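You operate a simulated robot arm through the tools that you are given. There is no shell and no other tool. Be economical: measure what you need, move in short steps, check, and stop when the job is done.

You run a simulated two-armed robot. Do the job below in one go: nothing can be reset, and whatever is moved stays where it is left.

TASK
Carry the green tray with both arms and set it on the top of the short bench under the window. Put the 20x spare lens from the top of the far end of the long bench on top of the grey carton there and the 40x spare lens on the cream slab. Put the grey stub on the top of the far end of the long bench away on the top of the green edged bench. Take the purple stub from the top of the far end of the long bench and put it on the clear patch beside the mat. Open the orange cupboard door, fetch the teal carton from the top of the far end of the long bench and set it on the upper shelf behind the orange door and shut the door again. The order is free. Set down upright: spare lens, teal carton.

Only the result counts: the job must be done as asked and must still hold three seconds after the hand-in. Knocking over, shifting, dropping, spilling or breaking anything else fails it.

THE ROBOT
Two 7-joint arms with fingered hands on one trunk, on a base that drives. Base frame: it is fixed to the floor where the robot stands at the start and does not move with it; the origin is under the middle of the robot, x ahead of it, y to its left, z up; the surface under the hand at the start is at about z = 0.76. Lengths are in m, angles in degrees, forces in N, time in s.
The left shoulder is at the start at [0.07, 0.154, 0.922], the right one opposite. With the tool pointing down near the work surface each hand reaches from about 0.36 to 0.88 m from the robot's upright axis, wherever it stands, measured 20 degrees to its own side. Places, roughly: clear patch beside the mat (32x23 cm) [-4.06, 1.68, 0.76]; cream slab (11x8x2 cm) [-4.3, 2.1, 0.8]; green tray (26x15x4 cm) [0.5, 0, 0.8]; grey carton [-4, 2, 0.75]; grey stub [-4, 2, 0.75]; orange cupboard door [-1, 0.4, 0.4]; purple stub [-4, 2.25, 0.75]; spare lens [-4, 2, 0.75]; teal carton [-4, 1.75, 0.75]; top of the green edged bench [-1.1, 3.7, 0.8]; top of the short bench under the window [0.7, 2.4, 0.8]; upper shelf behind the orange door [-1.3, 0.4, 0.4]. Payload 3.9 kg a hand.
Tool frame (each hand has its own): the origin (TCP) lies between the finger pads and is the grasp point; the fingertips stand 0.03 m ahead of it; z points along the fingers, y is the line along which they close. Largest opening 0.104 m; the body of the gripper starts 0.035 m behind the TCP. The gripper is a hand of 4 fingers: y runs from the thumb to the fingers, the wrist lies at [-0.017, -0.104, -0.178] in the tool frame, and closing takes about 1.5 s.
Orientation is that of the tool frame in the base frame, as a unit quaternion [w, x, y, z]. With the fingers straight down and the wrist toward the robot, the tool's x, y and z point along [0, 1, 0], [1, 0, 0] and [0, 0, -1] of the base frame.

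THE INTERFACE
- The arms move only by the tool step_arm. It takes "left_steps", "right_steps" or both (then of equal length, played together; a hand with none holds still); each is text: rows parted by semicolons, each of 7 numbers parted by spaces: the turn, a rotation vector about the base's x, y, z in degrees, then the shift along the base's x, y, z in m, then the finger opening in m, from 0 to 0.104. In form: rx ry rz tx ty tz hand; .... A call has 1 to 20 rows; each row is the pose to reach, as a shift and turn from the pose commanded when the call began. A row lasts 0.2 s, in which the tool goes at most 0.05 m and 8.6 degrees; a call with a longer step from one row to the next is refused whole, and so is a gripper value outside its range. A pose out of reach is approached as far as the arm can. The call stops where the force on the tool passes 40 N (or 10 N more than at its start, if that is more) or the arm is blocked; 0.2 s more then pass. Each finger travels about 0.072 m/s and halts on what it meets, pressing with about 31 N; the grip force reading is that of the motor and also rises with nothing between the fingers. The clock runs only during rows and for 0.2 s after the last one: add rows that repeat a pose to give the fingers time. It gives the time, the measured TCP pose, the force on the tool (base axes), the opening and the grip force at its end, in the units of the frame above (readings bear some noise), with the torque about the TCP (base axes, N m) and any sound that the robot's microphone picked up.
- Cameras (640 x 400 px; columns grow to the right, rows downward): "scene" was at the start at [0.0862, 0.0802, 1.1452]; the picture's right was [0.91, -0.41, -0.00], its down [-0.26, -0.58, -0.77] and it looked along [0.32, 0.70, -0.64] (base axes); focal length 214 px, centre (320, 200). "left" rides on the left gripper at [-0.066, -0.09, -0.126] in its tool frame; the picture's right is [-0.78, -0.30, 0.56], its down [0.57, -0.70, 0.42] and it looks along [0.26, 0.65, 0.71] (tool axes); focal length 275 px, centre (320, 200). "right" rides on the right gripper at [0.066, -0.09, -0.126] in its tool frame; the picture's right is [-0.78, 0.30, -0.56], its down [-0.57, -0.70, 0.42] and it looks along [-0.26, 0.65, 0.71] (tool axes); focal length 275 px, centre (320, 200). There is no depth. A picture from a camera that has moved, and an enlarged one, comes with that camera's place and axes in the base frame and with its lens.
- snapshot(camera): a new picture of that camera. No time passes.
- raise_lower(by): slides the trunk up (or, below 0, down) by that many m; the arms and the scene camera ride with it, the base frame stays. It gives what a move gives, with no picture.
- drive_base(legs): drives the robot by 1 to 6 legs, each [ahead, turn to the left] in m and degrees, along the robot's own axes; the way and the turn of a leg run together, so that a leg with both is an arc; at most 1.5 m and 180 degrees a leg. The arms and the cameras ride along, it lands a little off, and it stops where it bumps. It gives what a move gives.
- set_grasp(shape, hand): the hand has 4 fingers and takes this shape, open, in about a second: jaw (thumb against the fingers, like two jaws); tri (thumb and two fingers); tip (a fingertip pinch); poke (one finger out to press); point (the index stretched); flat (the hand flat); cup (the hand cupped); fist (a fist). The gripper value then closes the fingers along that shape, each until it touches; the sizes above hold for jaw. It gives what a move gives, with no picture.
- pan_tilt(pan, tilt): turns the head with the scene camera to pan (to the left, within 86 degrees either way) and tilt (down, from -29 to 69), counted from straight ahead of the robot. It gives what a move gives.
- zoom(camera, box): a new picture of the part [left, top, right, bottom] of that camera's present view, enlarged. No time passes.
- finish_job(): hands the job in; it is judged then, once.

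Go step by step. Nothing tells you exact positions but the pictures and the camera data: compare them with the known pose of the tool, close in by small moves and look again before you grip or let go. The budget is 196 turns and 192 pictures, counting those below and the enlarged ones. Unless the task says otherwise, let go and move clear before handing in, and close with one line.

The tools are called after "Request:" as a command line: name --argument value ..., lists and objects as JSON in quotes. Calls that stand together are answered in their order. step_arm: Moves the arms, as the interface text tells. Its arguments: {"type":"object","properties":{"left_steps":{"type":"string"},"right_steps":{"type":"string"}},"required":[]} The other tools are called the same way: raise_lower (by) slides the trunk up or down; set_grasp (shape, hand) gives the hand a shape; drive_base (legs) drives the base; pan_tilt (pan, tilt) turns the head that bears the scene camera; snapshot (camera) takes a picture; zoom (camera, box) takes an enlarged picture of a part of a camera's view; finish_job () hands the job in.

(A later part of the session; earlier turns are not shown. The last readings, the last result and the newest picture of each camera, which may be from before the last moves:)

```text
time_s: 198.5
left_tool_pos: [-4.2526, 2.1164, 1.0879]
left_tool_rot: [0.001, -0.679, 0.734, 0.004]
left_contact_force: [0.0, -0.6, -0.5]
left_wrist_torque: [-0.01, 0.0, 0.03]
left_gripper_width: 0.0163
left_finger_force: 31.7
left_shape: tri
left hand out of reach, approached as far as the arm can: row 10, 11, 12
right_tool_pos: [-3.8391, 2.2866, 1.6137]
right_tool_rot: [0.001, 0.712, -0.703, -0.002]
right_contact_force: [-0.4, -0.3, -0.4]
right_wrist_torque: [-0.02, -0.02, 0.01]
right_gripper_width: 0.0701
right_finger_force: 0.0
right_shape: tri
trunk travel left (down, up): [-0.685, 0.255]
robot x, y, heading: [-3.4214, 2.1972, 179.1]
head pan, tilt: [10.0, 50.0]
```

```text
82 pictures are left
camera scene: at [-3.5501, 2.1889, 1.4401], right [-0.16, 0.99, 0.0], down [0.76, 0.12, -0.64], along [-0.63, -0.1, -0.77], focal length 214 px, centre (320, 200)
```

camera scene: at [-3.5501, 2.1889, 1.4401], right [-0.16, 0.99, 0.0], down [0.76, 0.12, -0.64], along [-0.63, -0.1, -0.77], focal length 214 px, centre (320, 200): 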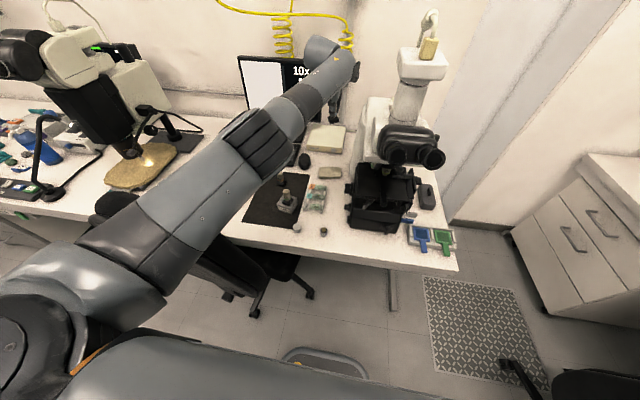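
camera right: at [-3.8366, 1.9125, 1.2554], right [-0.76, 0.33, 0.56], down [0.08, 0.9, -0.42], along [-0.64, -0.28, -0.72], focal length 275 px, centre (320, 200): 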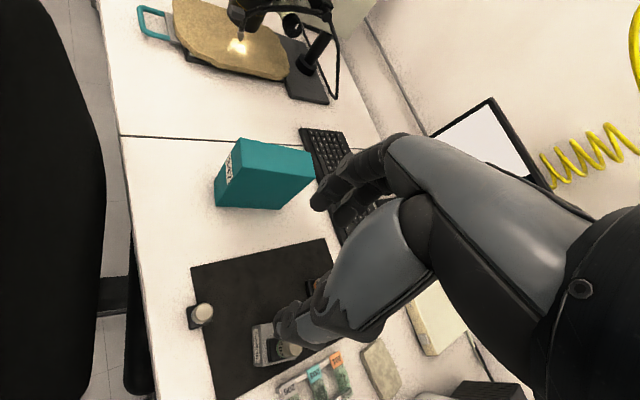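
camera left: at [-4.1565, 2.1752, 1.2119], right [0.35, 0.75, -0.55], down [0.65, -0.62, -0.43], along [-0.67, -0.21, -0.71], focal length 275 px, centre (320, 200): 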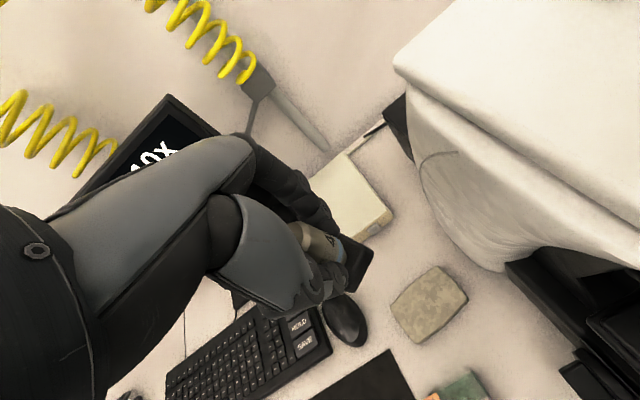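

Request:
step_arm --left_steps "0 0 0 0.03 0 0 0;0 0 0 0.07 0 0 0;0 0 0 0.11 0 0 0;0 0 0 0.15 0 0 0;0 0 0 0.18 0 0 0"

Request:
drive_base --legs '[[-0.1, 0], [0, 17], [-0.4, 0], [0, -17], [0.5, 0]]'

Request:
snapshot --camera "scene"

```text
time_s: 199.7
left_tool_pos: [-4.2514, 2.1181, 1.0875]
left_tool_rot: [0.0, -0.678, 0.735, 0.003]
left_contact_force: [1.0, 0.2, -2.1]
left_wrist_torque: [0.01, -0.02, 0.01]
left_gripper_width: 0.0165
left_finger_force: 30.9
left_shape: tri
left hand out of reach, approached as far as the arm can: row 1, 2, 3, 4, 5
right_tool_pos: [-3.8376, 2.2872, 1.6144]
right_tool_rot: [0.0, 0.711, -0.703, -0.003]
right_contact_force: [0.8, 0.0, 0.0]
right_wrist_torque: [0.0, -0.01, 0.01]
right_gripper_width: 0.0703
right_finger_force: 0.0
right_shape: tri
trunk travel left (down, up): [-0.685, 0.255]
robot x, y, heading: [-3.4226, 2.2, 179.3]
head pan, tilt: [10.0, 50.0]
```

```text
time_s: 202.0
left_tool_pos: [-4.0952, 1.8766, 1.0862]
left_tool_rot: [0.001, 0.779, -0.626, -0.004]
left_contact_force: [0.7, -0.1, -1.1]
left_wrist_torque: [0.02, 0.01, -0.01]
left_gripper_width: 0.0159
left_finger_force: 31.4
left_shape: tri
right_tool_pos: [-3.7496, 2.1606, 1.6129]
right_tool_rot: [0.0, 0.807, -0.59, -0.001]
right_contact_force: [-0.6, 0.9, 0.9]
right_wrist_torque: [-0.01, -0.03, -0.01]
right_gripper_width: 0.0701
right_finger_force: 0.1
right_shape: tri
trunk travel left (down, up): [-0.685, 0.255]
robot x, y, heading: [-3.3264, 2.1968, -163.7]
head pan, tilt: [10.0, 50.0]
stopped in leg 2: the robot was blocked; the commanded pose is now the measured one
```

```text
81 pictures are left
camera scene: at [-3.4437, 2.1507, 1.44], right [-0.45, 0.89, 0.0], down [0.69, 0.34, -0.64], along [-0.57, -0.29, -0.77], focal length 214 px, centre (320, 200)
```

scene: 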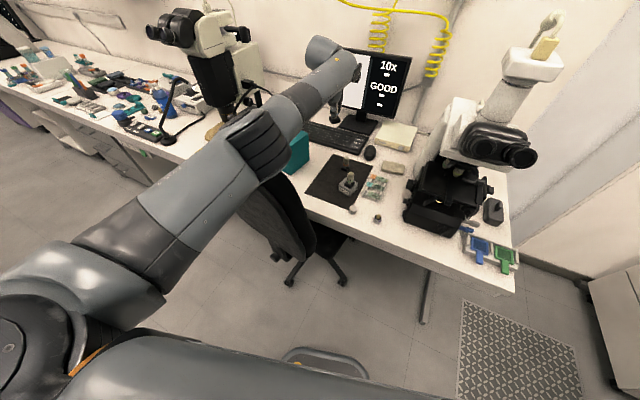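

Request:
raise_lower --by 0.15

Request:
drive_base --legs '[[-0.4, 0], [0, -17]]'

Request:
snapshot --camera "scene"

```text
time_s: 203.7
left_tool_pos: [-4.0936, 1.8789, 1.238]
left_tool_rot: [0.001, 0.78, -0.626, -0.004]
left_contact_force: [-0.6, 1.4, -1.2]
left_wrist_torque: [0.0, 0.02, 0.01]
left_gripper_width: 0.0163
left_finger_force: 30.8
left_shape: tri
right_tool_pos: [-3.7475, 2.1614, 1.7623]
right_tool_rot: [0.001, 0.808, -0.59, -0.002]
right_contact_force: [-0.2, 0.3, 0.6]
right_wrist_torque: [0.02, 0.02, -0.03]
right_gripper_width: 0.0698
right_finger_force: 0.1
right_shape: tri
trunk travel left (down, up): [-0.835, 0.105]
robot x, y, heading: [-3.3264, 2.2, -163.4]
head pan, tilt: [10.0, 50.0]
```

```text
time_s: 206.8
left_tool_pos: [-3.7294, 2.0446, 1.2355]
left_tool_rot: [-0.002, 0.757, -0.653, -0.008]
left_contact_force: [-0.5, -0.1, -1.3]
left_wrist_torque: [0.05, -0.02, -0.01]
left_gripper_width: 0.0162
left_finger_force: 31.2
left_shape: tri
right_tool_pos: [-3.363, 2.2967, 1.7617]
right_tool_rot: [-0.001, 0.787, -0.617, -0.003]
right_contact_force: [-0.7, -0.1, 0.2]
right_wrist_torque: [0.03, -0.01, 0.0]
right_gripper_width: 0.0699
right_finger_force: 0.1
right_shape: tri
trunk travel left (down, up): [-0.835, 0.105]
robot x, y, heading: [-2.9366, 2.3145, -166.9]
head pan, tilt: [10.0, 50.0]
stopped in leg 2: the robot was blocked; the commanded pose is now the measured one
```

```text
80 pictures are left
camera scene: at [-3.0592, 2.2668, 1.5899], right [-0.39, 0.92, 0.0], down [0.71, 0.3, -0.64], along [-0.59, -0.25, -0.77], focal length 214 px, centre (320, 200)
```

scene: 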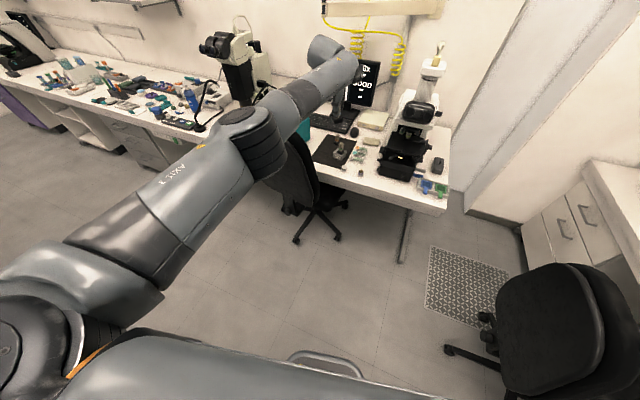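

Request:
drive_base --legs '[[0.1, 0], [0, -14]]'

```text
time_s: 208.4
left_tool_pos: [-3.8269, 2.0743, 1.279]
left_tool_rot: [0.016, 0.738, -0.674, -0.025]
left_contact_force: [0.5, -0.6, -0.3]
left_wrist_torque: [0.07, 0.06, -0.01]
left_gripper_width: 0.0164
left_finger_force: 31.0
left_shape: tri
right_tool_pos: [-3.3695, 2.3122, 1.7842]
right_tool_rot: [0.033, 0.772, -0.634, -0.028]
right_contact_force: [-0.1, -0.5, -0.4]
right_wrist_torque: [0.03, 0.06, -0.02]
right_gripper_width: 0.0701
right_finger_force: 0.0
right_shape: tri
trunk travel left (down, up): [-0.835, 0.105]
robot x, y, heading: [-3.0365, 2.2913, -169.6]
head pan, tilt: [10.0, 50.0]
stopped in leg 2: the robot was blocked; the commanded pose is now the measured one
```

Request:
snapshot --camera "scene"

Request:
pan_tilt --pan -80 --tilt 60

Request:
snapshot --camera "scene"

Request:
pan_tilt --pan 80 --tilt 60

Request:
snapshot --camera "scene"

```text
79 pictures are left
camera scene: at [-3.1373, 2.254, 1.5918], right [-0.35, 0.94, 0.01], down [0.71, 0.27, -0.65], along [-0.61, -0.22, -0.76], focal length 214 px, centre (320, 200)
```

scene: 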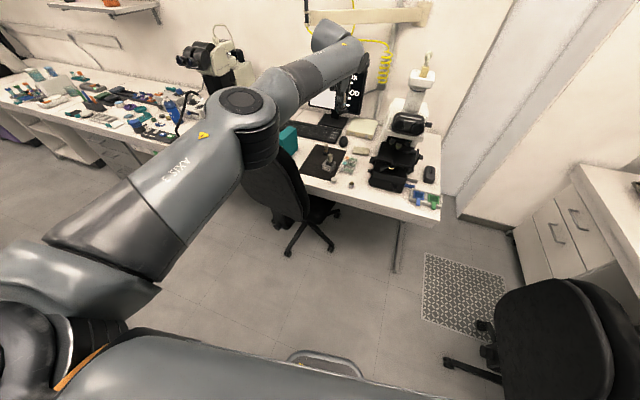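

```text
time_s: 210.0
left_tool_pos: [-3.8453, 2.0787, 1.2664]
left_tool_rot: [0.01, 0.737, -0.676, -0.018]
left_contact_force: [-0.3, 0.3, -0.8]
left_wrist_torque: [-0.04, -0.06, -0.02]
left_gripper_width: 0.0162
left_finger_force: 30.7
left_shape: tri
right_tool_pos: [-3.4008, 2.3175, 1.7769]
right_tool_rot: [0.027, 0.771, -0.636, -0.02]
right_contact_force: [0.1, -0.5, 0.2]
right_wrist_torque: [-0.02, -0.01, 0.05]
right_gripper_width: 0.0699
right_finger_force: 0.1
right_shape: tri
trunk travel left (down, up): [-0.835, 0.105]
robot x, y, heading: [-3.0351, 2.2904, -169.8]
head pan, tilt: [-80.0, 60.0]
```

```text
78 pictures are left
camera scene: at [-3.1109, 2.3481, 1.5775], right [0.94, 0.35, 0.0], down [0.3, -0.81, -0.5], along [-0.17, 0.47, -0.87], focal length 214 px, centre (320, 200)
```

scene: 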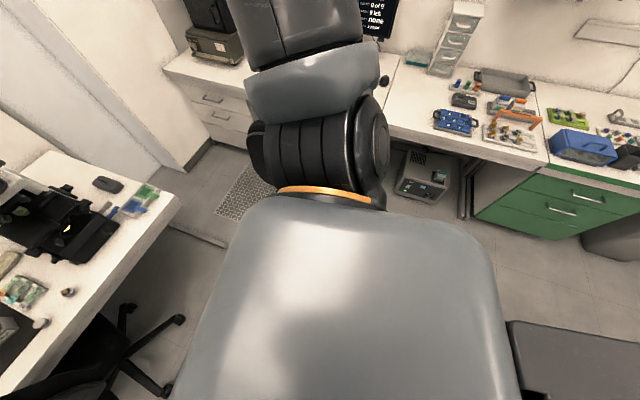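

```text
time_s: 212.5
left_tool_pos: [-3.8414, 2.0777, 1.2668]
left_tool_rot: [0.011, 0.738, -0.675, -0.018]
left_contact_force: [-0.9, 0.4, -1.4]
left_wrist_torque: [-0.02, 0.0, 0.0]
left_gripper_width: 0.0159
left_finger_force: 31.1
left_shape: tri
right_tool_pos: [-3.3963, 2.318, 1.7786]
right_tool_rot: [0.027, 0.771, -0.636, -0.021]
right_contact_force: [-0.3, 0.0, -0.3]
right_wrist_torque: [-0.02, 0.03, 0.0]
right_gripper_width: 0.07
right_finger_force: 0.1
right_shape: tri
trunk travel left (down, up): [-0.835, 0.105]
robot x, y, heading: [-3.0374, 2.294, -169.8]
head pan, tilt: [80.0, 60.0]
```

```text
77 pictures are left
camera scene: at [-3.0846, 2.2181, 1.5777], right [-1.0, 0.0, 0.0], down [0.0, 0.87, -0.5], along [0.0, -0.5, -0.87], focal length 214 px, centre (320, 200)
```

scene: 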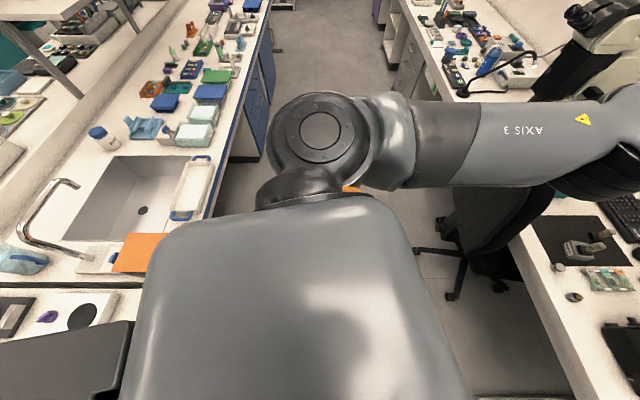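

The robot's rear touches the island end when it turns here. I'll pull the left hand in, move forward off it, then straighten up.

Request:
step_arm --left_steps "0 0 0 0.03 -0.003 0 0;0 0 0 0.06 -0.006 0 0;0 0 0 0.1 -0.01 0 0;0 0 0 0.14 -0.014 0 0;0 0 0 0.18 -0.018 0 0;0 0 0 0.22 -0.022 0 0;0 0 0 0.26 -0.026 0 0;0 0 0 0.3 -0.03 0 0;0 0 0 0.34 -0.03 0 0"

Request:
drive_base --legs '[[0.22, 0], [0, -10]]'

```text
time_s: 214.5
left_tool_pos: [-3.4976, 2.0481, 1.2666]
left_tool_rot: [0.012, 0.738, -0.674, -0.019]
left_contact_force: [0.3, -0.5, -0.8]
left_wrist_torque: [-0.01, -0.04, -0.01]
left_gripper_width: 0.0164
left_finger_force: 30.9
left_shape: tri
right_tool_pos: [-3.3936, 2.317, 1.7775]
right_tool_rot: [0.028, 0.772, -0.635, -0.021]
right_contact_force: [0.1, 0.7, -0.3]
right_wrist_torque: [-0.03, 0.02, -0.04]
right_gripper_width: 0.07
right_finger_force: 0.0
right_shape: tri
trunk travel left (down, up): [-0.835, 0.105]
robot x, y, heading: [-3.0391, 2.2942, -169.8]
head pan, tilt: [80.0, 60.0]
```

```text
time_s: 216.6
left_tool_pos: [-3.7319, 2.0322, 1.2664]
left_tool_rot: [0.01, 0.719, -0.695, -0.019]
left_contact_force: [-0.4, -0.2, 0.2]
left_wrist_torque: [0.01, 0.0, -0.02]
left_gripper_width: 0.016
left_finger_force: 30.5
left_shape: tri
right_tool_pos: [-3.6125, 2.2935, 1.7771]
right_tool_rot: [0.023, 0.753, -0.658, -0.021]
right_contact_force: [0.1, -0.1, 0.4]
right_wrist_torque: [0.0, -0.02, -0.02]
right_gripper_width: 0.07
right_finger_force: 0.2
right_shape: tri
trunk travel left (down, up): [-0.835, 0.105]
robot x, y, heading: [-3.2553, 2.2518, -172.7]
head pan, tilt: [80.0, 60.0]
stopped in leg 2: the robot was blocked; the commanded pose is now the measured one
```

Request:
pan_tilt --pan 35 --tilt 69

Request:
snapshot --camera "scene"

Request:
pan_tilt --pan -35 --tilt 69

Request:
snapshot --camera "scene"

```text
time_s: 217.7
left_tool_pos: [-3.7328, 2.0363, 1.2672]
left_tool_rot: [0.01, 0.719, -0.695, -0.019]
left_contact_force: [0.2, -0.8, -1.5]
left_wrist_torque: [0.0, -0.03, 0.01]
left_gripper_width: 0.0163
left_finger_force: 30.9
left_shape: tri
right_tool_pos: [-3.6116, 2.2987, 1.7764]
right_tool_rot: [0.024, 0.753, -0.658, -0.02]
right_contact_force: [-0.7, -0.1, 0.3]
right_wrist_torque: [0.02, -0.01, 0.0]
right_gripper_width: 0.0699
right_finger_force: 0.1
right_shape: tri
trunk travel left (down, up): [-0.835, 0.105]
robot x, y, heading: [-3.2542, 2.2526, -172.4]
head pan, tilt: [35.0, 68.8]
```

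```text
76 pictures are left
camera scene: at [-3.3446, 2.2101, 1.5682], right [-0.67, 0.74, 0.0], down [0.69, 0.63, -0.36], along [-0.27, -0.24, -0.93], focal length 214 px, centre (320, 200)
```

scene: 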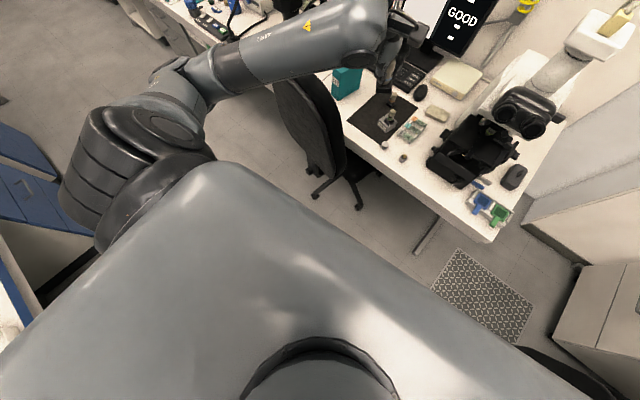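

```text
time_s: 219.2
left_tool_pos: [-3.7309, 2.035, 1.2678]
left_tool_rot: [0.01, 0.719, -0.695, -0.018]
left_contact_force: [-0.8, 0.5, -0.8]
left_wrist_torque: [-0.01, 0.01, 0.03]
left_gripper_width: 0.0164
left_finger_force: 30.3
left_shape: tri
right_tool_pos: [-3.6116, 2.2979, 1.7774]
right_tool_rot: [0.024, 0.753, -0.658, -0.02]
right_contact_force: [-0.5, 0.7, 0.3]
right_wrist_torque: [-0.02, 0.04, -0.02]
right_gripper_width: 0.0703
right_finger_force: 0.1
right_shape: tri
trunk travel left (down, up): [-0.835, 0.105]
robot x, y, heading: [-3.255, 2.2504, -172.7]
head pan, tilt: [-35.0, 68.8]
```

```text
75 pictures are left
camera scene: at [-3.3526, 2.2736, 1.5683], right [0.46, 0.89, 0.0], down [0.83, -0.43, -0.36], along [-0.32, 0.17, -0.93], focal length 214 px, centre (320, 200)
```

scene: 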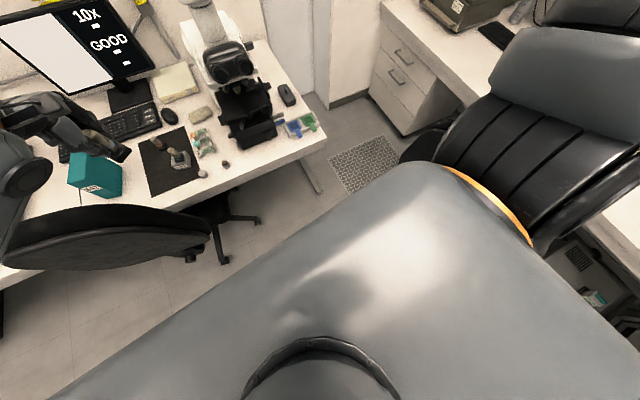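

Request:
drive_base --legs '[[0.1, 0], [0, -7]]'

```text
time_s: 220.9
left_tool_pos: [-3.8541, 2.0774, 1.2667]
left_tool_rot: [-0.008, -0.675, 0.738, 0.021]
left_contact_force: [0.5, -1.2, -1.2]
left_wrist_torque: [0.02, 0.0, 0.0]
left_gripper_width: 0.0164
left_finger_force: 30.9
left_shape: tri
right_tool_pos: [-3.7021, 2.3218, 1.7782]
right_tool_rot: [0.022, 0.711, -0.702, -0.023]
right_contact_force: [0.4, -0.5, 0.4]
right_wrist_torque: [0.02, 0.07, -0.03]
right_gripper_width: 0.07
right_finger_force: 0.1
right_shape: tri
trunk travel left (down, up): [-0.835, 0.105]
robot x, y, heading: [-3.3535, 2.2387, -179.6]
head pan, tilt: [-35.0, 68.8]
```

Request:
drive_base --legs '[[0.08, 0]]'

Request:
step_arm --left_steps "-0.5 -1 1.5 -0.04 0.004 -0.01 0;-1 -2.3 3 -0.08 0.01 -0.02 0;-1 -2.3 3 -0.12 0.016 -0.03 0;-1 -2.3 3 -0.16 0.022 -0.04 0;-1 -2.3 3 -0.2 0.028 -0.06 0;-1 -2.3 3 -0.24 0.034 -0.08 0;-1 -2.3 3 -0.28 0.04 -0.1 0;-1 -2.3 3 -0.3 0.042 -0.12 0"

Request:
raise_lower --by -0.13

Request:
pan_tilt --pan 20 --tilt 50

Request:
snapshot --camera "scene"

Request:
snapshot --camera "left"

```text
time_s: 221.9
left_tool_pos: [-3.9179, 2.0819, 1.2726]
left_tool_rot: [-0.015, -0.674, 0.738, 0.022]
left_contact_force: [-0.1, 0.0, -2.0]
left_wrist_torque: [-0.04, -0.05, 0.01]
left_gripper_width: 0.0161
left_finger_force: 30.9
left_shape: tri
right_tool_pos: [-3.7582, 2.3302, 1.7826]
right_tool_rot: [0.029, 0.712, -0.701, -0.027]
right_contact_force: [0.7, -0.9, 2.1]
right_wrist_torque: [0.02, 0.06, -0.01]
right_gripper_width: 0.07
right_finger_force: 0.1
right_shape: tri
trunk travel left (down, up): [-0.835, 0.105]
robot x, y, heading: [-3.4351, 2.2368, -179.7]
head pan, tilt: [-35.0, 68.8]
```

```text
time_s: 223.7
left_tool_pos: [-4.2289, 2.1253, 1.1481]
left_tool_rot: [-0.003, -0.693, 0.721, -0.001]
left_contact_force: [-0.8, 0.5, -2.3]
left_wrist_torque: [0.01, 0.0, 0.01]
left_gripper_width: 0.0161
left_finger_force: 31.5
left_shape: tri
right_tool_pos: [-3.7725, 2.3292, 1.7793]
right_tool_rot: [0.027, 0.713, -0.701, -0.024]
right_contact_force: [-0.3, -0.4, 0.2]
right_wrist_torque: [0.06, -0.01, 0.0]
right_gripper_width: 0.07
right_finger_force: 0.1
right_shape: tri
trunk travel left (down, up): [-0.835, 0.105]
robot x, y, heading: [-3.4364, 2.238, -179.6]
head pan, tilt: [-35.0, 68.8]
```

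```text
time_s: 225.3
left_tool_pos: [-4.2256, 2.1232, 1.0216]
left_tool_rot: [-0.004, -0.694, 0.72, 0.0]
left_contact_force: [-0.3, -0.3, -0.6]
left_wrist_torque: [-0.01, 0.01, 0.01]
left_gripper_width: 0.0163
left_finger_force: 31.0
left_shape: tri
right_tool_pos: [-3.7682, 2.3285, 1.6513]
right_tool_rot: [0.028, 0.712, -0.701, -0.025]
right_contact_force: [0.1, -0.5, -0.5]
right_wrist_torque: [0.0, 0.01, 0.03]
right_gripper_width: 0.0701
right_finger_force: 0.1
right_shape: tri
trunk travel left (down, up): [-0.705, 0.235]
robot x, y, heading: [-3.4366, 2.2395, -179.8]
head pan, tilt: [-35.0, 68.8]
```

```text
time_s: 226.6
left_tool_pos: [-4.2256, 2.1228, 1.021]
left_tool_rot: [-0.004, -0.693, 0.721, 0.0]
left_contact_force: [-0.5, 1.0, -2.4]
left_wrist_torque: [0.0, -0.01, -0.01]
left_gripper_width: 0.016
left_finger_force: 31.4
left_shape: tri
right_tool_pos: [-3.7698, 2.3285, 1.6513]
right_tool_rot: [0.027, 0.712, -0.701, -0.026]
right_contact_force: [-0.3, 0.5, 0.4]
right_wrist_torque: [0.03, -0.01, 0.01]
right_gripper_width: 0.0701
right_finger_force: 0.1
right_shape: tri
trunk travel left (down, up): [-0.705, 0.235]
robot x, y, heading: [-3.4341, 2.2379, -179.6]
head pan, tilt: [20.0, 50.0]
```

```text
74 pictures are left
camera scene: at [-3.5562, 2.2139, 1.4602], right [-0.35, 0.94, 0.0], down [0.72, 0.27, -0.64], along [-0.6, -0.22, -0.77], focal length 214 px, centre (320, 200)
```

scene: 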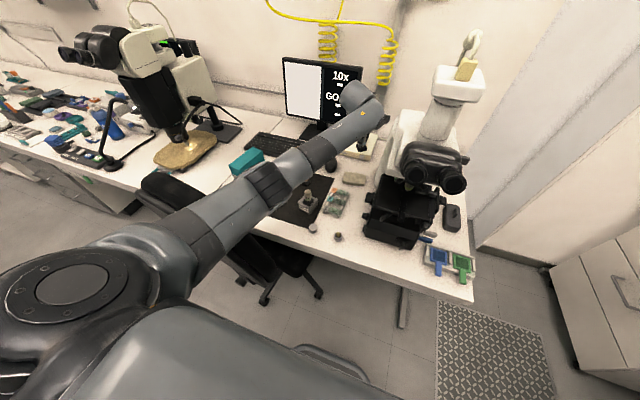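

```text
73 pictures are left
camera left: at [-4.1328, 2.1869, 1.1449], right [0.32, 0.76, -0.56], down [0.68, -0.6, -0.43], along [-0.66, -0.24, -0.71], focal length 275 px, centre (320, 200)
```

left: 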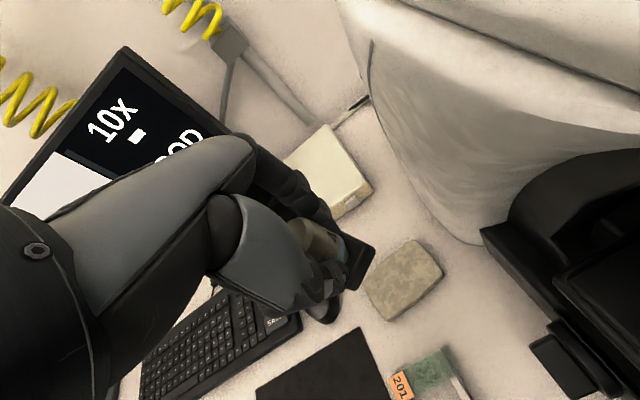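

Request:
step_arm --left_steps "0 0 0 -0.015 -0.001 -0.03 0;0 0 0 -0.027 -0.003 -0.06 0;0 0 0 -0.027 -0.003 -0.09 0;0 0 0 -0.027 -0.003 -0.12 0;0 0 0 -0.027 -0.003 -0.145 0;0 0 0 -0.027 -0.003 -0.145 0"

Request:
snapshot --camera "left"

```text
time_s: 227.9
left_tool_pos: [-4.231, 2.1136, 0.8863]
left_tool_rot: [-0.003, -0.693, 0.72, 0.0]
left_contact_force: [-0.6, -1.1, -1.4]
left_wrist_torque: [0.0, -0.01, 0.02]
left_gripper_width: 0.0157
left_finger_force: 30.7
left_shape: tri
left hand out of reach, approached as far as the arm can: row 2, 3, 4, 5, 6
right_tool_pos: [-3.7669, 2.3272, 1.65]
right_tool_rot: [0.027, 0.713, -0.7, -0.026]
right_contact_force: [-0.1, 0.4, 0.4]
right_wrist_torque: [0.01, -0.02, 0.03]
right_gripper_width: 0.0697
right_finger_force: 0.1
right_shape: tri
trunk travel left (down, up): [-0.705, 0.235]
robot x, y, heading: [-3.4363, 2.2372, -179.4]
head pan, tilt: [20.0, 50.0]
```

```text
72 pictures are left
camera left: at [-4.1374, 2.1776, 1.0107], right [0.32, 0.76, -0.56], down [0.68, -0.6, -0.43], along [-0.66, -0.24, -0.71], focal length 275 px, centre (320, 200)
```

left: 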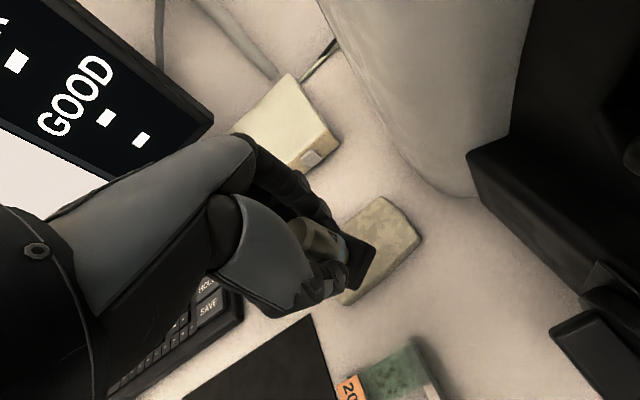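

Request:
raise_lower --by -0.04

Request:
step_arm --left_steps "0 0 0 0 0 0.005 0;0 0 0 0 0 0.005 0"

Request:
snapshot --camera "left"

Request:
zoom --camera "scene" --box '[120, 60, 420, 260]'

```text
time_s: 228.8
left_tool_pos: [-4.2304, 2.1141, 0.8469]
left_tool_rot: [-0.003, -0.693, 0.721, 0.0]
left_contact_force: [0.0, -0.4, -1.3]
left_wrist_torque: [-0.01, -0.01, -0.04]
left_gripper_width: 0.0161
left_finger_force: 31.1
left_shape: tri
right_tool_pos: [-3.7691, 2.3273, 1.6113]
right_tool_rot: [0.027, 0.712, -0.701, -0.024]
right_contact_force: [-0.8, -0.9, -0.1]
right_wrist_torque: [0.03, 0.02, 0.04]
right_gripper_width: 0.0701
right_finger_force: 0.1
right_shape: tri
trunk travel left (down, up): [-0.665, 0.275]
robot x, y, heading: [-3.4325, 2.2391, -179.9]
head pan, tilt: [20.0, 50.0]
```

```text
time_s: 229.4
left_tool_pos: [-4.2311, 2.1145, 0.8504]
left_tool_rot: [-0.004, -0.694, 0.72, 0.0]
left_contact_force: [-0.2, -0.2, -1.0]
left_wrist_torque: [0.0, -0.02, 0.01]
left_gripper_width: 0.0161
left_finger_force: 31.0
left_shape: tri
right_tool_pos: [-3.7691, 2.3264, 1.6113]
right_tool_rot: [0.027, 0.713, -0.701, -0.026]
right_contact_force: [0.4, 0.0, 0.4]
right_wrist_torque: [0.01, 0.01, -0.03]
right_gripper_width: 0.07
right_finger_force: 0.0
right_shape: tri
trunk travel left (down, up): [-0.665, 0.275]
robot x, y, heading: [-3.4368, 2.2385, -179.4]
head pan, tilt: [20.0, 50.0]
```

```text
71 pictures are left
camera left: at [-4.1375, 2.1779, 0.9757], right [0.32, 0.76, -0.56], down [0.68, -0.6, -0.43], along [-0.66, -0.24, -0.71], focal length 275 px, centre (320, 200)
```

left: 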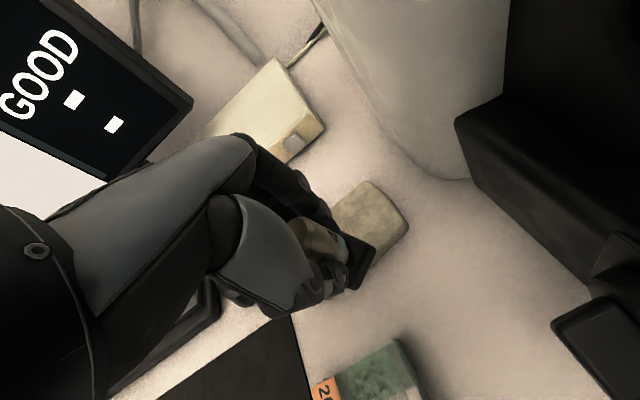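

```text
2.00 times, centred on (270, 160) of scene
camera zoom: at [-3.5562, 2.2137, 1.4202], right [-0.35, 0.94, 0.0], down [0.72, 0.27, -0.64], along [-0.6, -0.22, -0.77], focal length 429 px, centre (420, 280)
```

zoom: 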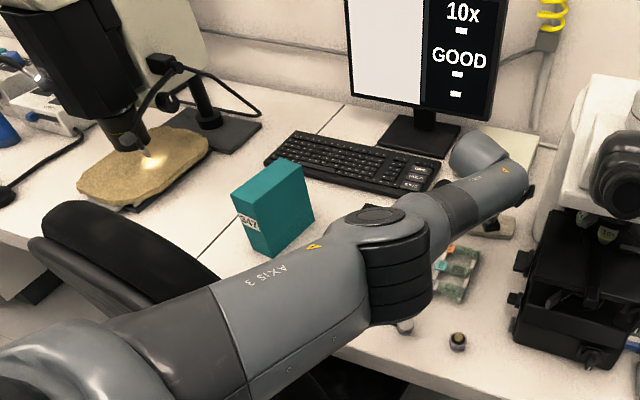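

Request:
drive_base --legs '[[0.03, 0]]'

Request:
snapshot --camera "left"

```text
time_s: 230.2
left_tool_pos: [-4.2553, 2.1138, 0.8572]
left_tool_rot: [-0.006, -0.693, 0.721, 0.003]
left_contact_force: [1.6, 0.7, -0.1]
left_wrist_torque: [0.0, 0.07, 0.0]
left_gripper_width: 0.0161
left_finger_force: 31.2
left_shape: tri
right_tool_pos: [-3.7867, 2.3284, 1.6141]
right_tool_rot: [0.031, 0.712, -0.701, -0.029]
right_contact_force: [1.8, 0.1, 0.2]
right_wrist_torque: [-0.04, 0.06, 0.0]
right_gripper_width: 0.07
right_finger_force: 0.0
right_shape: tri
trunk travel left (down, up): [-0.665, 0.275]
robot x, y, heading: [-3.4674, 2.2358, -179.3]
head pan, tilt: [20.0, 50.0]
```

```text
69 pictures are left
camera left: at [-4.161, 2.1783, 0.9808], right [0.32, 0.76, -0.57], down [0.67, -0.6, -0.43], along [-0.67, -0.24, -0.7], focal length 275 px, centre (320, 200)
```

left: 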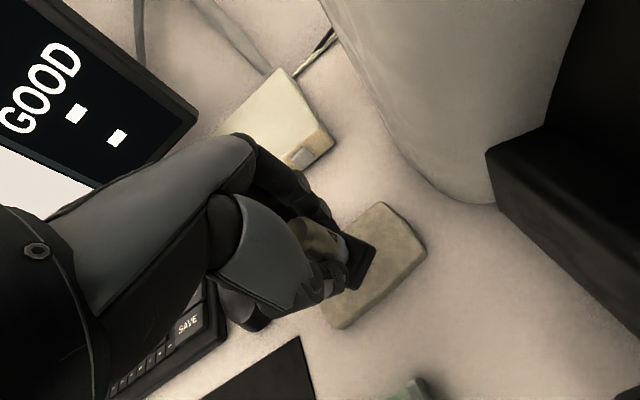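

Request:
step_arm --left_steps "0 0 0 0 0 -0.005 0;0 0 0 0 0 -0.01 0;0 0 0 0 0 -0.014 0;0 0 0 0 0 -0.014 0"

Request:
zoom --camera "left" --box '[240, 170, 460, 350]'

```text
time_s: 231.2
left_tool_pos: [-4.2598, 2.1143, 0.8368]
left_tool_rot: [-0.003, -0.693, 0.721, 0.001]
left_contact_force: [0.4, -0.5, -0.7]
left_wrist_torque: [0.01, -0.03, 0.0]
left_gripper_width: 0.016
left_finger_force: 30.9
left_shape: tri
right_tool_pos: [-3.7997, 2.3272, 1.6109]
right_tool_rot: [0.028, 0.713, -0.7, -0.026]
right_contact_force: [0.1, -0.7, 0.2]
right_wrist_torque: [0.04, 0.02, 0.01]
right_gripper_width: 0.0702
right_finger_force: 0.0
right_shape: tri
trunk travel left (down, up): [-0.665, 0.275]
robot x, y, heading: [-3.4622, 2.2385, -179.6]
head pan, tilt: [20.0, 50.0]
```

```text
2.22 times, centred on (350, 260) of left
camera zoom: at [-4.1668, 2.1777, 0.961], right [0.32, 0.76, -0.56], down [0.68, -0.6, -0.43], along [-0.66, -0.24, -0.71], focal length 612 px, centre (253, 67)
```

zoom: 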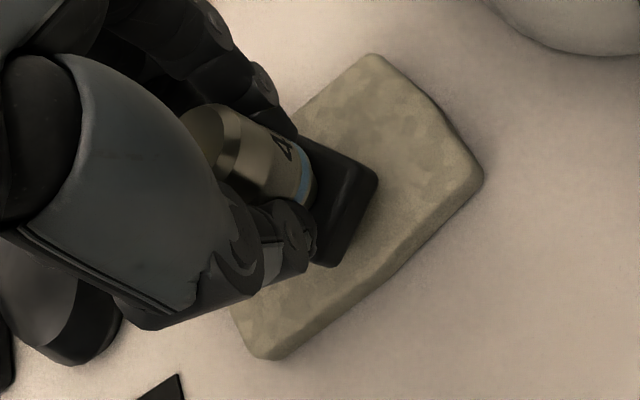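

Request:
step_arm --left_steps "0 0 0 -0.007 0.001 0 0;0 0 0 -0.007 0.001 -0.003 0;0 0 0 -0.007 0.001 -0.006 0;0 0 0 -0.007 0.001 -0.006 0"

Request:
zoom --camera "left" --box '[240, 170, 460, 350]'

```text
time_s: 232.2
left_tool_pos: [-4.2603, 2.1138, 0.8371]
left_tool_rot: [-0.003, -0.693, 0.721, 0.0]
left_contact_force: [-0.3, 0.1, -1.3]
left_wrist_torque: [-0.02, 0.0, 0.01]
left_gripper_width: 0.0161
left_finger_force: 31.1
left_shape: tri
left hand out of reach, approached as far as the arm can: row 1, 2, 3, 4
right_tool_pos: [-3.7979, 2.3278, 1.6115]
right_tool_rot: [0.028, 0.713, -0.7, -0.027]
right_contact_force: [0.7, 0.5, 0.3]
right_wrist_torque: [0.03, 0.01, 0.01]
right_gripper_width: 0.0697
right_finger_force: 0.1
right_shape: tri
trunk travel left (down, up): [-0.665, 0.275]
robot x, y, heading: [-3.4649, 2.2365, -179.6]
head pan, tilt: [20.0, 50.0]
```

```text
2.22 times, centred on (350, 260) of left
camera zoom: at [-4.1664, 2.1774, 0.9613], right [0.32, 0.76, -0.56], down [0.68, -0.6, -0.43], along [-0.66, -0.24, -0.71], focal length 612 px, centre (253, 67)
```

zoom: 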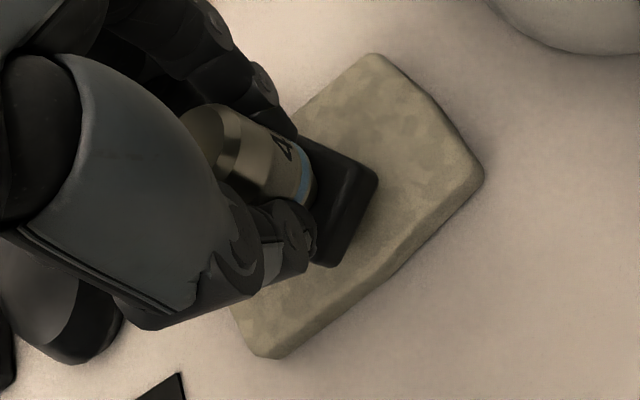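

Request:
raise_lower --by -0.006

Request:
zoom --camera "left" --box '[240, 170, 460, 350]'

```text
time_s: 232.8
left_tool_pos: [-4.2602, 2.1144, 0.831]
left_tool_rot: [-0.004, -0.694, 0.72, -0.001]
left_contact_force: [0.8, -0.4, -1.0]
left_wrist_torque: [0.02, -0.01, -0.04]
left_gripper_width: 0.0162
left_finger_force: 31.0
left_shape: tri
right_tool_pos: [-3.7978, 2.3281, 1.6041]
right_tool_rot: [0.028, 0.712, -0.701, -0.027]
right_contact_force: [1.0, -0.4, -0.1]
right_wrist_torque: [0.0, -0.02, -0.03]
right_gripper_width: 0.07
right_finger_force: 0.2
right_shape: tri
trunk travel left (down, up): [-0.659, 0.281]
robot x, y, heading: [-3.4631, 2.2369, -179.7]
head pan, tilt: [20.0, 50.0]
```

```text
2.22 times, centred on (350, 260) of left
camera zoom: at [-4.1664, 2.1774, 0.9553], right [0.32, 0.76, -0.56], down [0.68, -0.6, -0.43], along [-0.66, -0.24, -0.71], focal length 612 px, centre (253, 67)
```

zoom: 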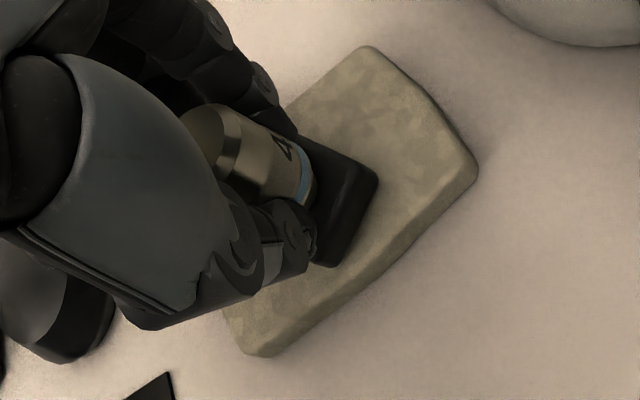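

Request:
raise_lower --by -0.004

Request:
raise_lower --by -0.003

Request:
zoom --camera "left" --box '[240, 170, 460, 350]'

```text
time_s: 233.3
left_tool_pos: [-4.2602, 2.1155, 0.8295]
left_tool_rot: [-0.004, -0.693, 0.721, 0.001]
left_contact_force: [-1.1, 1.6, 6.3]
left_wrist_torque: [0.0, -0.01, -0.04]
left_gripper_width: 0.0168
left_finger_force: 30.7
left_shape: tri
right_tool_pos: [-3.796, 2.3284, 1.6026]
right_tool_rot: [0.028, 0.712, -0.701, -0.027]
right_contact_force: [0.1, -0.3, 0.0]
right_wrist_torque: [-0.02, 0.01, -0.04]
right_gripper_width: 0.0703
right_finger_force: 0.1
right_shape: tri
trunk travel left (down, up): [-0.655, 0.285]
robot x, y, heading: [-3.4618, 2.2372, -179.7]
head pan, tilt: [20.0, 50.0]
```

```text
time_s: 233.8
left_tool_pos: [-4.259, 2.1145, 0.8279]
left_tool_rot: [-0.005, -0.692, 0.722, 0.002]
left_contact_force: [-2.7, 1.6, 17.8]
left_wrist_torque: [-0.01, 0.07, -0.05]
left_gripper_width: 0.0174
left_finger_force: 31.4
left_shape: tri
right_tool_pos: [-3.7949, 2.3281, 1.5991]
right_tool_rot: [0.029, 0.713, -0.701, -0.025]
right_contact_force: [0.3, 0.0, 0.4]
right_wrist_torque: [-0.01, -0.02, -0.01]
right_gripper_width: 0.0697
right_finger_force: 0.1
right_shape: tri
trunk travel left (down, up): [-0.652, 0.288]
robot x, y, heading: [-3.4612, 2.2411, -179.8]
head pan, tilt: [20.0, 50.0]
```

```text
2.22 times, centred on (350, 260) of left
camera zoom: at [-4.165, 2.1781, 0.9521], right [0.32, 0.76, -0.57], down [0.67, -0.6, -0.43], along [-0.67, -0.24, -0.7], focal length 612 px, centre (253, 67)
```

zoom: 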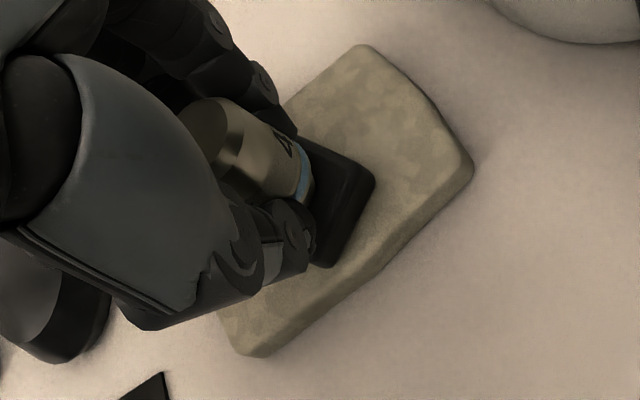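

Request:
raise_lower --by 0.004

Request:
step_arm --left_steps "0 0 0 0.007 0 0 0.005;0 0 0 0.007 0 0 0.02;0 0 0 0.007 0 0 0.035;0 0 0 0.007 0 0 0.05;0 0 0 0.007 0 0 0.065;0 0 0 0.007 0 0 0.07;0 0 0 0.007 0 0 0.07"

Request:
zoom --camera "left" --box '[240, 170, 460, 350]'

```text
time_s: 234.3
left_tool_pos: [-4.2584, 2.1141, 0.8291]
left_tool_rot: [-0.004, -0.694, 0.72, 0.002]
left_contact_force: [-3.5, 2.1, 8.0]
left_wrist_torque: [-0.01, 0.13, -0.02]
left_gripper_width: 0.0172
left_finger_force: 30.7
left_shape: tri
right_tool_pos: [-3.7961, 2.3288, 1.6038]
right_tool_rot: [0.028, 0.713, -0.7, -0.026]
right_contact_force: [0.7, 0.0, 0.6]
right_wrist_torque: [0.0, 0.0, 0.02]
right_gripper_width: 0.07
right_finger_force: 0.0
right_shape: tri
trunk travel left (down, up): [-0.656, 0.284]
robot x, y, heading: [-3.4645, 2.2376, -179.8]
head pan, tilt: [20.0, 50.0]
```

```text
time_s: 235.9
left_tool_pos: [-4.252, 2.1136, 0.8261]
left_tool_rot: [-0.003, -0.693, 0.721, -0.001]
left_contact_force: [-0.1, -0.1, 0.7]
left_wrist_torque: [-0.01, -0.02, -0.02]
left_gripper_width: 0.0696
left_finger_force: 0.0
left_shape: tri
right_tool_pos: [-3.7975, 2.3282, 1.6031]
right_tool_rot: [0.028, 0.713, -0.701, -0.026]
right_contact_force: [-0.4, 0.6, -0.8]
right_wrist_torque: [0.0, -0.01, -0.03]
right_gripper_width: 0.0699
right_finger_force: 0.0
right_shape: tri
trunk travel left (down, up): [-0.656, 0.284]
robot x, y, heading: [-3.4633, 2.2388, -179.6]
head pan, tilt: [20.0, 50.0]
```

```text
2.22 times, centred on (350, 260) of left
camera zoom: at [-4.1596, 2.1778, 0.9511], right [0.32, 0.76, -0.56], down [0.68, -0.6, -0.42], along [-0.66, -0.24, -0.71], focal length 612 px, centre (253, 67)
```

zoom: 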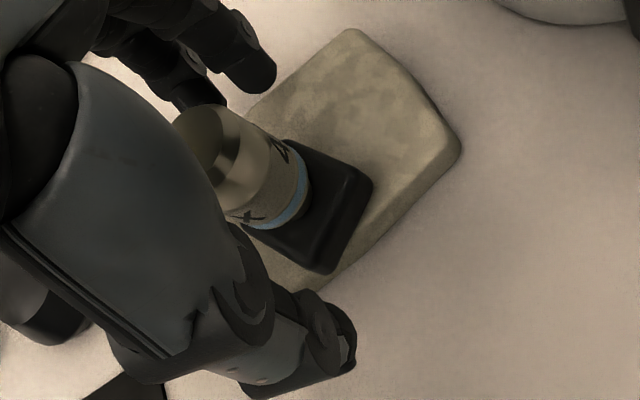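

Request:
step_arm --left_steps "0 0 0 0 0 0.02 0.07;0 0 0 0 0 0.05 0.07;0 0 0 0 0 0.09 0.07;0 0 0 0 0 0.13 0.07;0 0 0 0 0 0.17 0.07"

Request:
snapshot --camera "left"

```text
time_s: 237.1
left_tool_pos: [-4.2565, 2.1355, 0.853]
left_tool_rot: [-0.004, -0.693, 0.721, 0.001]
left_contact_force: [0.2, -0.1, 0.3]
left_wrist_torque: [-0.02, -0.03, -0.01]
left_gripper_width: 0.0697
left_finger_force: 0.0
left_shape: tri
left hand out of reach, approached as far as the arm can: row 1, 2, 3, 4, 5
right_tool_pos: [-3.798, 2.3286, 1.6016]
right_tool_rot: [0.028, 0.713, -0.701, -0.025]
right_contact_force: [0.7, -0.6, 0.2]
right_wrist_torque: [0.04, 0.01, -0.05]
right_gripper_width: 0.07
right_finger_force: 0.0
right_shape: tri
trunk travel left (down, up): [-0.656, 0.284]
robot x, y, heading: [-3.4643, 2.2389, -179.5]
head pan, tilt: [20.0, 50.0]
```

```text
63 pictures are left
camera left: at [-4.1634, 2.1983, 0.9762], right [0.32, 0.76, -0.56], down [0.68, -0.6, -0.43], along [-0.66, -0.24, -0.71], focal length 275 px, centre (320, 200)
```

left: 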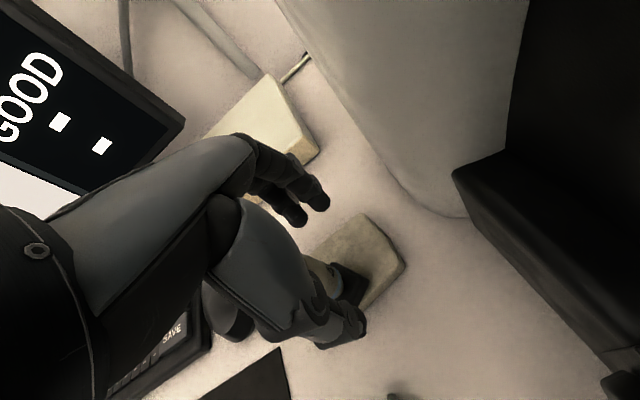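

Request:
raise_lower --by 0.2

Request:
snapshot --camera "left"

```text
time_s: 239.3
left_tool_pos: [-4.2563, 2.135, 1.0518]
left_tool_rot: [-0.005, -0.694, 0.72, 0.001]
left_contact_force: [-0.5, -0.1, 0.4]
left_wrist_torque: [0.03, 0.0, -0.01]
left_gripper_width: 0.0698
left_finger_force: 0.1
left_shape: tri
right_tool_pos: [-3.7977, 2.327, 1.8033]
right_tool_rot: [0.028, 0.713, -0.7, -0.026]
right_contact_force: [-0.5, 0.4, 0.3]
right_wrist_torque: [0.04, 0.0, 0.02]
right_gripper_width: 0.0699
right_finger_force: 0.1
right_shape: tri
trunk travel left (down, up): [-0.856, 0.084]
robot x, y, heading: [-3.4652, 2.2367, -179.7]
head pan, tilt: [20.0, 50.0]
```

```text
62 pictures are left
camera left: at [-4.1635, 2.1983, 1.176], right [0.32, 0.76, -0.56], down [0.68, -0.6, -0.43], along [-0.66, -0.24, -0.71], focal length 275 px, centre (320, 200)
```

left: 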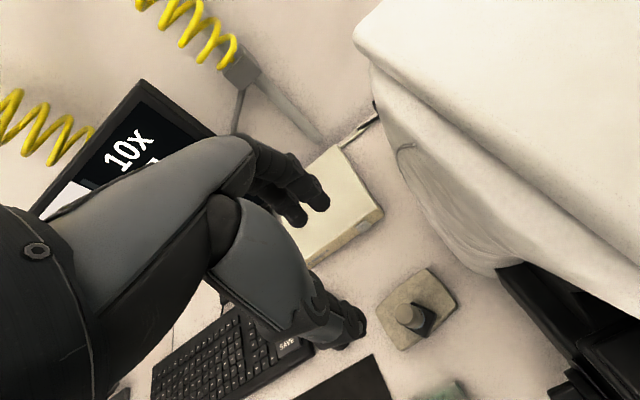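

Request:
zoom --camera "left" --box '[360, 250, 480, 370]'

```text
3.33 times, centred on (420, 310) of left
camera zoom: at [-4.1635, 2.1983, 1.176], right [0.32, 0.76, -0.56], down [0.68, -0.6, -0.43], along [-0.66, -0.24, -0.71], focal length 918 px, centre (-13, -167)
```

zoom: 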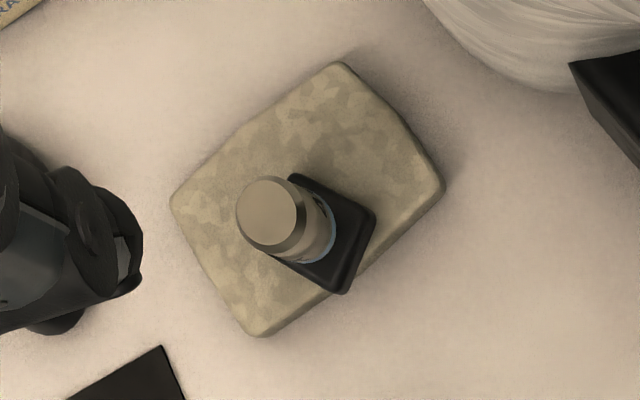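

Both lenses are placed. Next the purple stub with the left hand: move above it and check.

Request:
step_arm --left_steps "0 0 0 0.02 0.005 -0.02 0.07;0 0 0 0.06 0.01 -0.03 0.07;0 0 0 0.1 0.015 -0.04 0.07;0 0 0 0.14 0.02 -0.06 0.07;0 0 0 0.18 0.02 -0.08 0.07;0 0 0 0.22 0.02 -0.1 0.07;0 0 0 0.26 0.02 -0.12 0.07;0 0 0 0.29 0.02 -0.15 0.07;0 0 0 0.29 0.02 -0.18 0.07;0 0 0 0.29 0.02 -0.18 0.07"

Request:
snapshot --camera "left"

Request:
snapshot --camera "scene"

```text
time_s: 241.5
left_tool_pos: [-3.9665, 2.156, 0.8829]
left_tool_rot: [-0.005, -0.693, 0.721, 0.002]
left_contact_force: [1.1, -0.6, -1.1]
left_wrist_torque: [-0.01, 0.02, -0.04]
left_gripper_width: 0.0699
left_finger_force: 0.2
left_shape: tri
left hand out of reach, approached as far as the arm can: row 1, 2, 3, 4, 5, 6, 7
right_tool_pos: [-3.7918, 2.3282, 1.8033]
right_tool_rot: [0.029, 0.713, -0.7, -0.027]
right_contact_force: [0.3, 0.3, -0.5]
right_wrist_torque: [0.02, 0.01, 0.02]
right_gripper_width: 0.07
right_finger_force: 0.0
right_shape: tri
trunk travel left (down, up): [-0.856, 0.084]
robot x, y, heading: [-3.4617, 2.2398, -179.5]
head pan, tilt: [20.0, 50.0]
```

```text
60 pictures are left
camera left: at [-3.8721, 2.2204, 1.0056], right [0.32, 0.76, -0.56], down [0.67, -0.6, -0.43], along [-0.67, -0.24, -0.71], focal length 275 px, centre (320, 200)
```

left: 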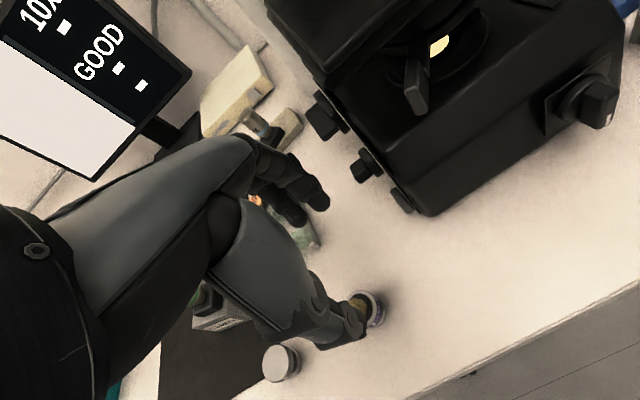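

```text
59 pictures are left
camera scene: at [-3.5818, 2.2146, 1.6117], right [-0.35, 0.94, 0.0], down [0.72, 0.27, -0.64], along [-0.6, -0.22, -0.76], focal length 214 px, centre (320, 200)
```

scene: 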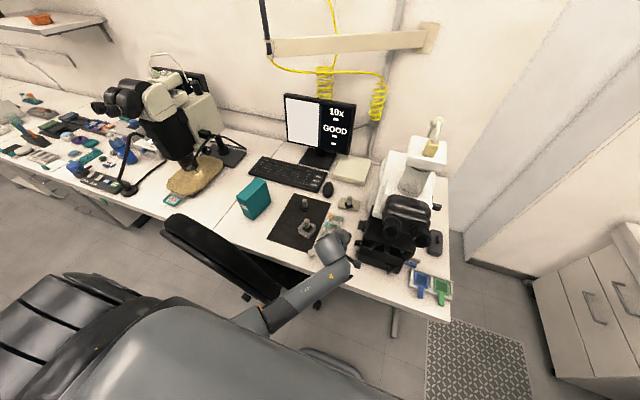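

Request:
step_arm --left_steps "0 0 0 0.0115 -0.015 -0.01 0.07;0 0 0 0.0115 -0.015 -0.04 0.07;0 0 0 0.0115 -0.015 -0.065 0.07;0 0 0 0.0115 -0.015 -0.065 0.07"

Request:
snapshot --camera "left"

```text
time_s: 242.5
left_tool_pos: [-3.9575, 2.1385, 0.811]
left_tool_rot: [-0.004, -0.694, 0.72, 0.001]
left_contact_force: [-0.7, -0.2, -0.4]
left_wrist_torque: [-0.01, 0.0, 0.0]
left_gripper_width: 0.0699
left_finger_force: 0.1
left_shape: tri
right_tool_pos: [-3.7975, 2.327, 1.8027]
right_tool_rot: [0.028, 0.713, -0.7, -0.026]
right_contact_force: [0.3, 0.1, -0.5]
right_wrist_torque: [0.02, -0.01, -0.01]
right_gripper_width: 0.07
right_finger_force: 0.0
right_shape: tri
trunk travel left (down, up): [-0.856, 0.084]
robot x, y, heading: [-3.4626, 2.2414, -179.6]
head pan, tilt: [20.0, 50.0]
```

```text
58 pictures are left
camera left: at [-3.8632, 2.2033, 0.9344], right [0.32, 0.76, -0.56], down [0.68, -0.6, -0.43], along [-0.66, -0.24, -0.71], focal length 275 px, centre (320, 200)
```

left: 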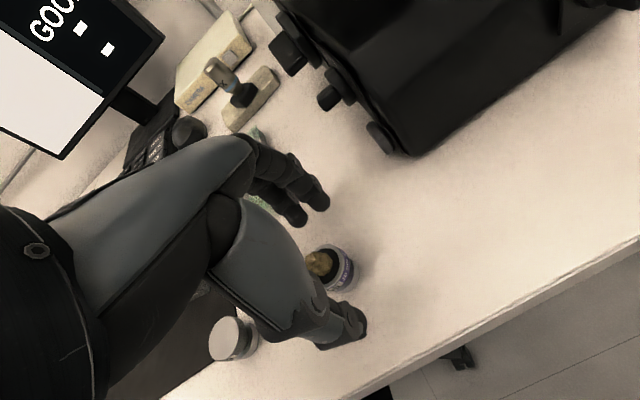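

Request:
step_arm --left_steps "0 0 0 0 0 -0.01 0.07;0 0 0 0 0 -0.018 0.07;0 0 0 0 0 -0.018 0.05;0 0 0 0 0 -0.018 0.035;0 0 0 0 0 -0.018 0.02;0 0 0 0 0 -0.018 0.005;0 0 0 0 0 -0.018 0;0 0 0 0 0 -0.018 0;0 0 0 0 0 0.0 0;0 0 0 0 0 0.03 0;0 0 0 0 0 0.07 0;0 0 0 0 0 0.11 0;0 0 0 0 0 0.15 0"

Request:
snapshot --camera "left"

```text
time_s: 245.3
left_tool_pos: [-3.9554, 2.1411, 0.9569]
left_tool_rot: [-0.004, -0.693, 0.721, 0.0]
left_contact_force: [0.1, -0.2, 0.6]
left_wrist_torque: [0.0, 0.01, 0.01]
left_gripper_width: 0.0003
left_finger_force: 30.9
left_shape: tri
right_tool_pos: [-3.7954, 2.3279, 1.8022]
right_tool_rot: [0.028, 0.713, -0.7, -0.026]
right_contact_force: [0.2, -0.2, 0.0]
right_wrist_torque: [0.0, -0.02, 0.0]
right_gripper_width: 0.0699
right_finger_force: 0.0
right_shape: tri
trunk travel left (down, up): [-0.856, 0.084]
robot x, y, heading: [-3.4648, 2.2375, -179.6]
head pan, tilt: [20.0, 50.0]
```

```text
57 pictures are left
camera left: at [-3.8625, 2.2053, 1.0807], right [0.32, 0.76, -0.56], down [0.68, -0.6, -0.43], along [-0.66, -0.24, -0.71], focal length 275 px, centre (320, 200)
```

left: 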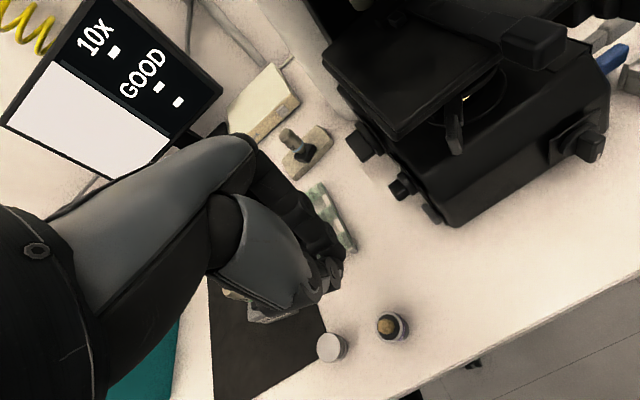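

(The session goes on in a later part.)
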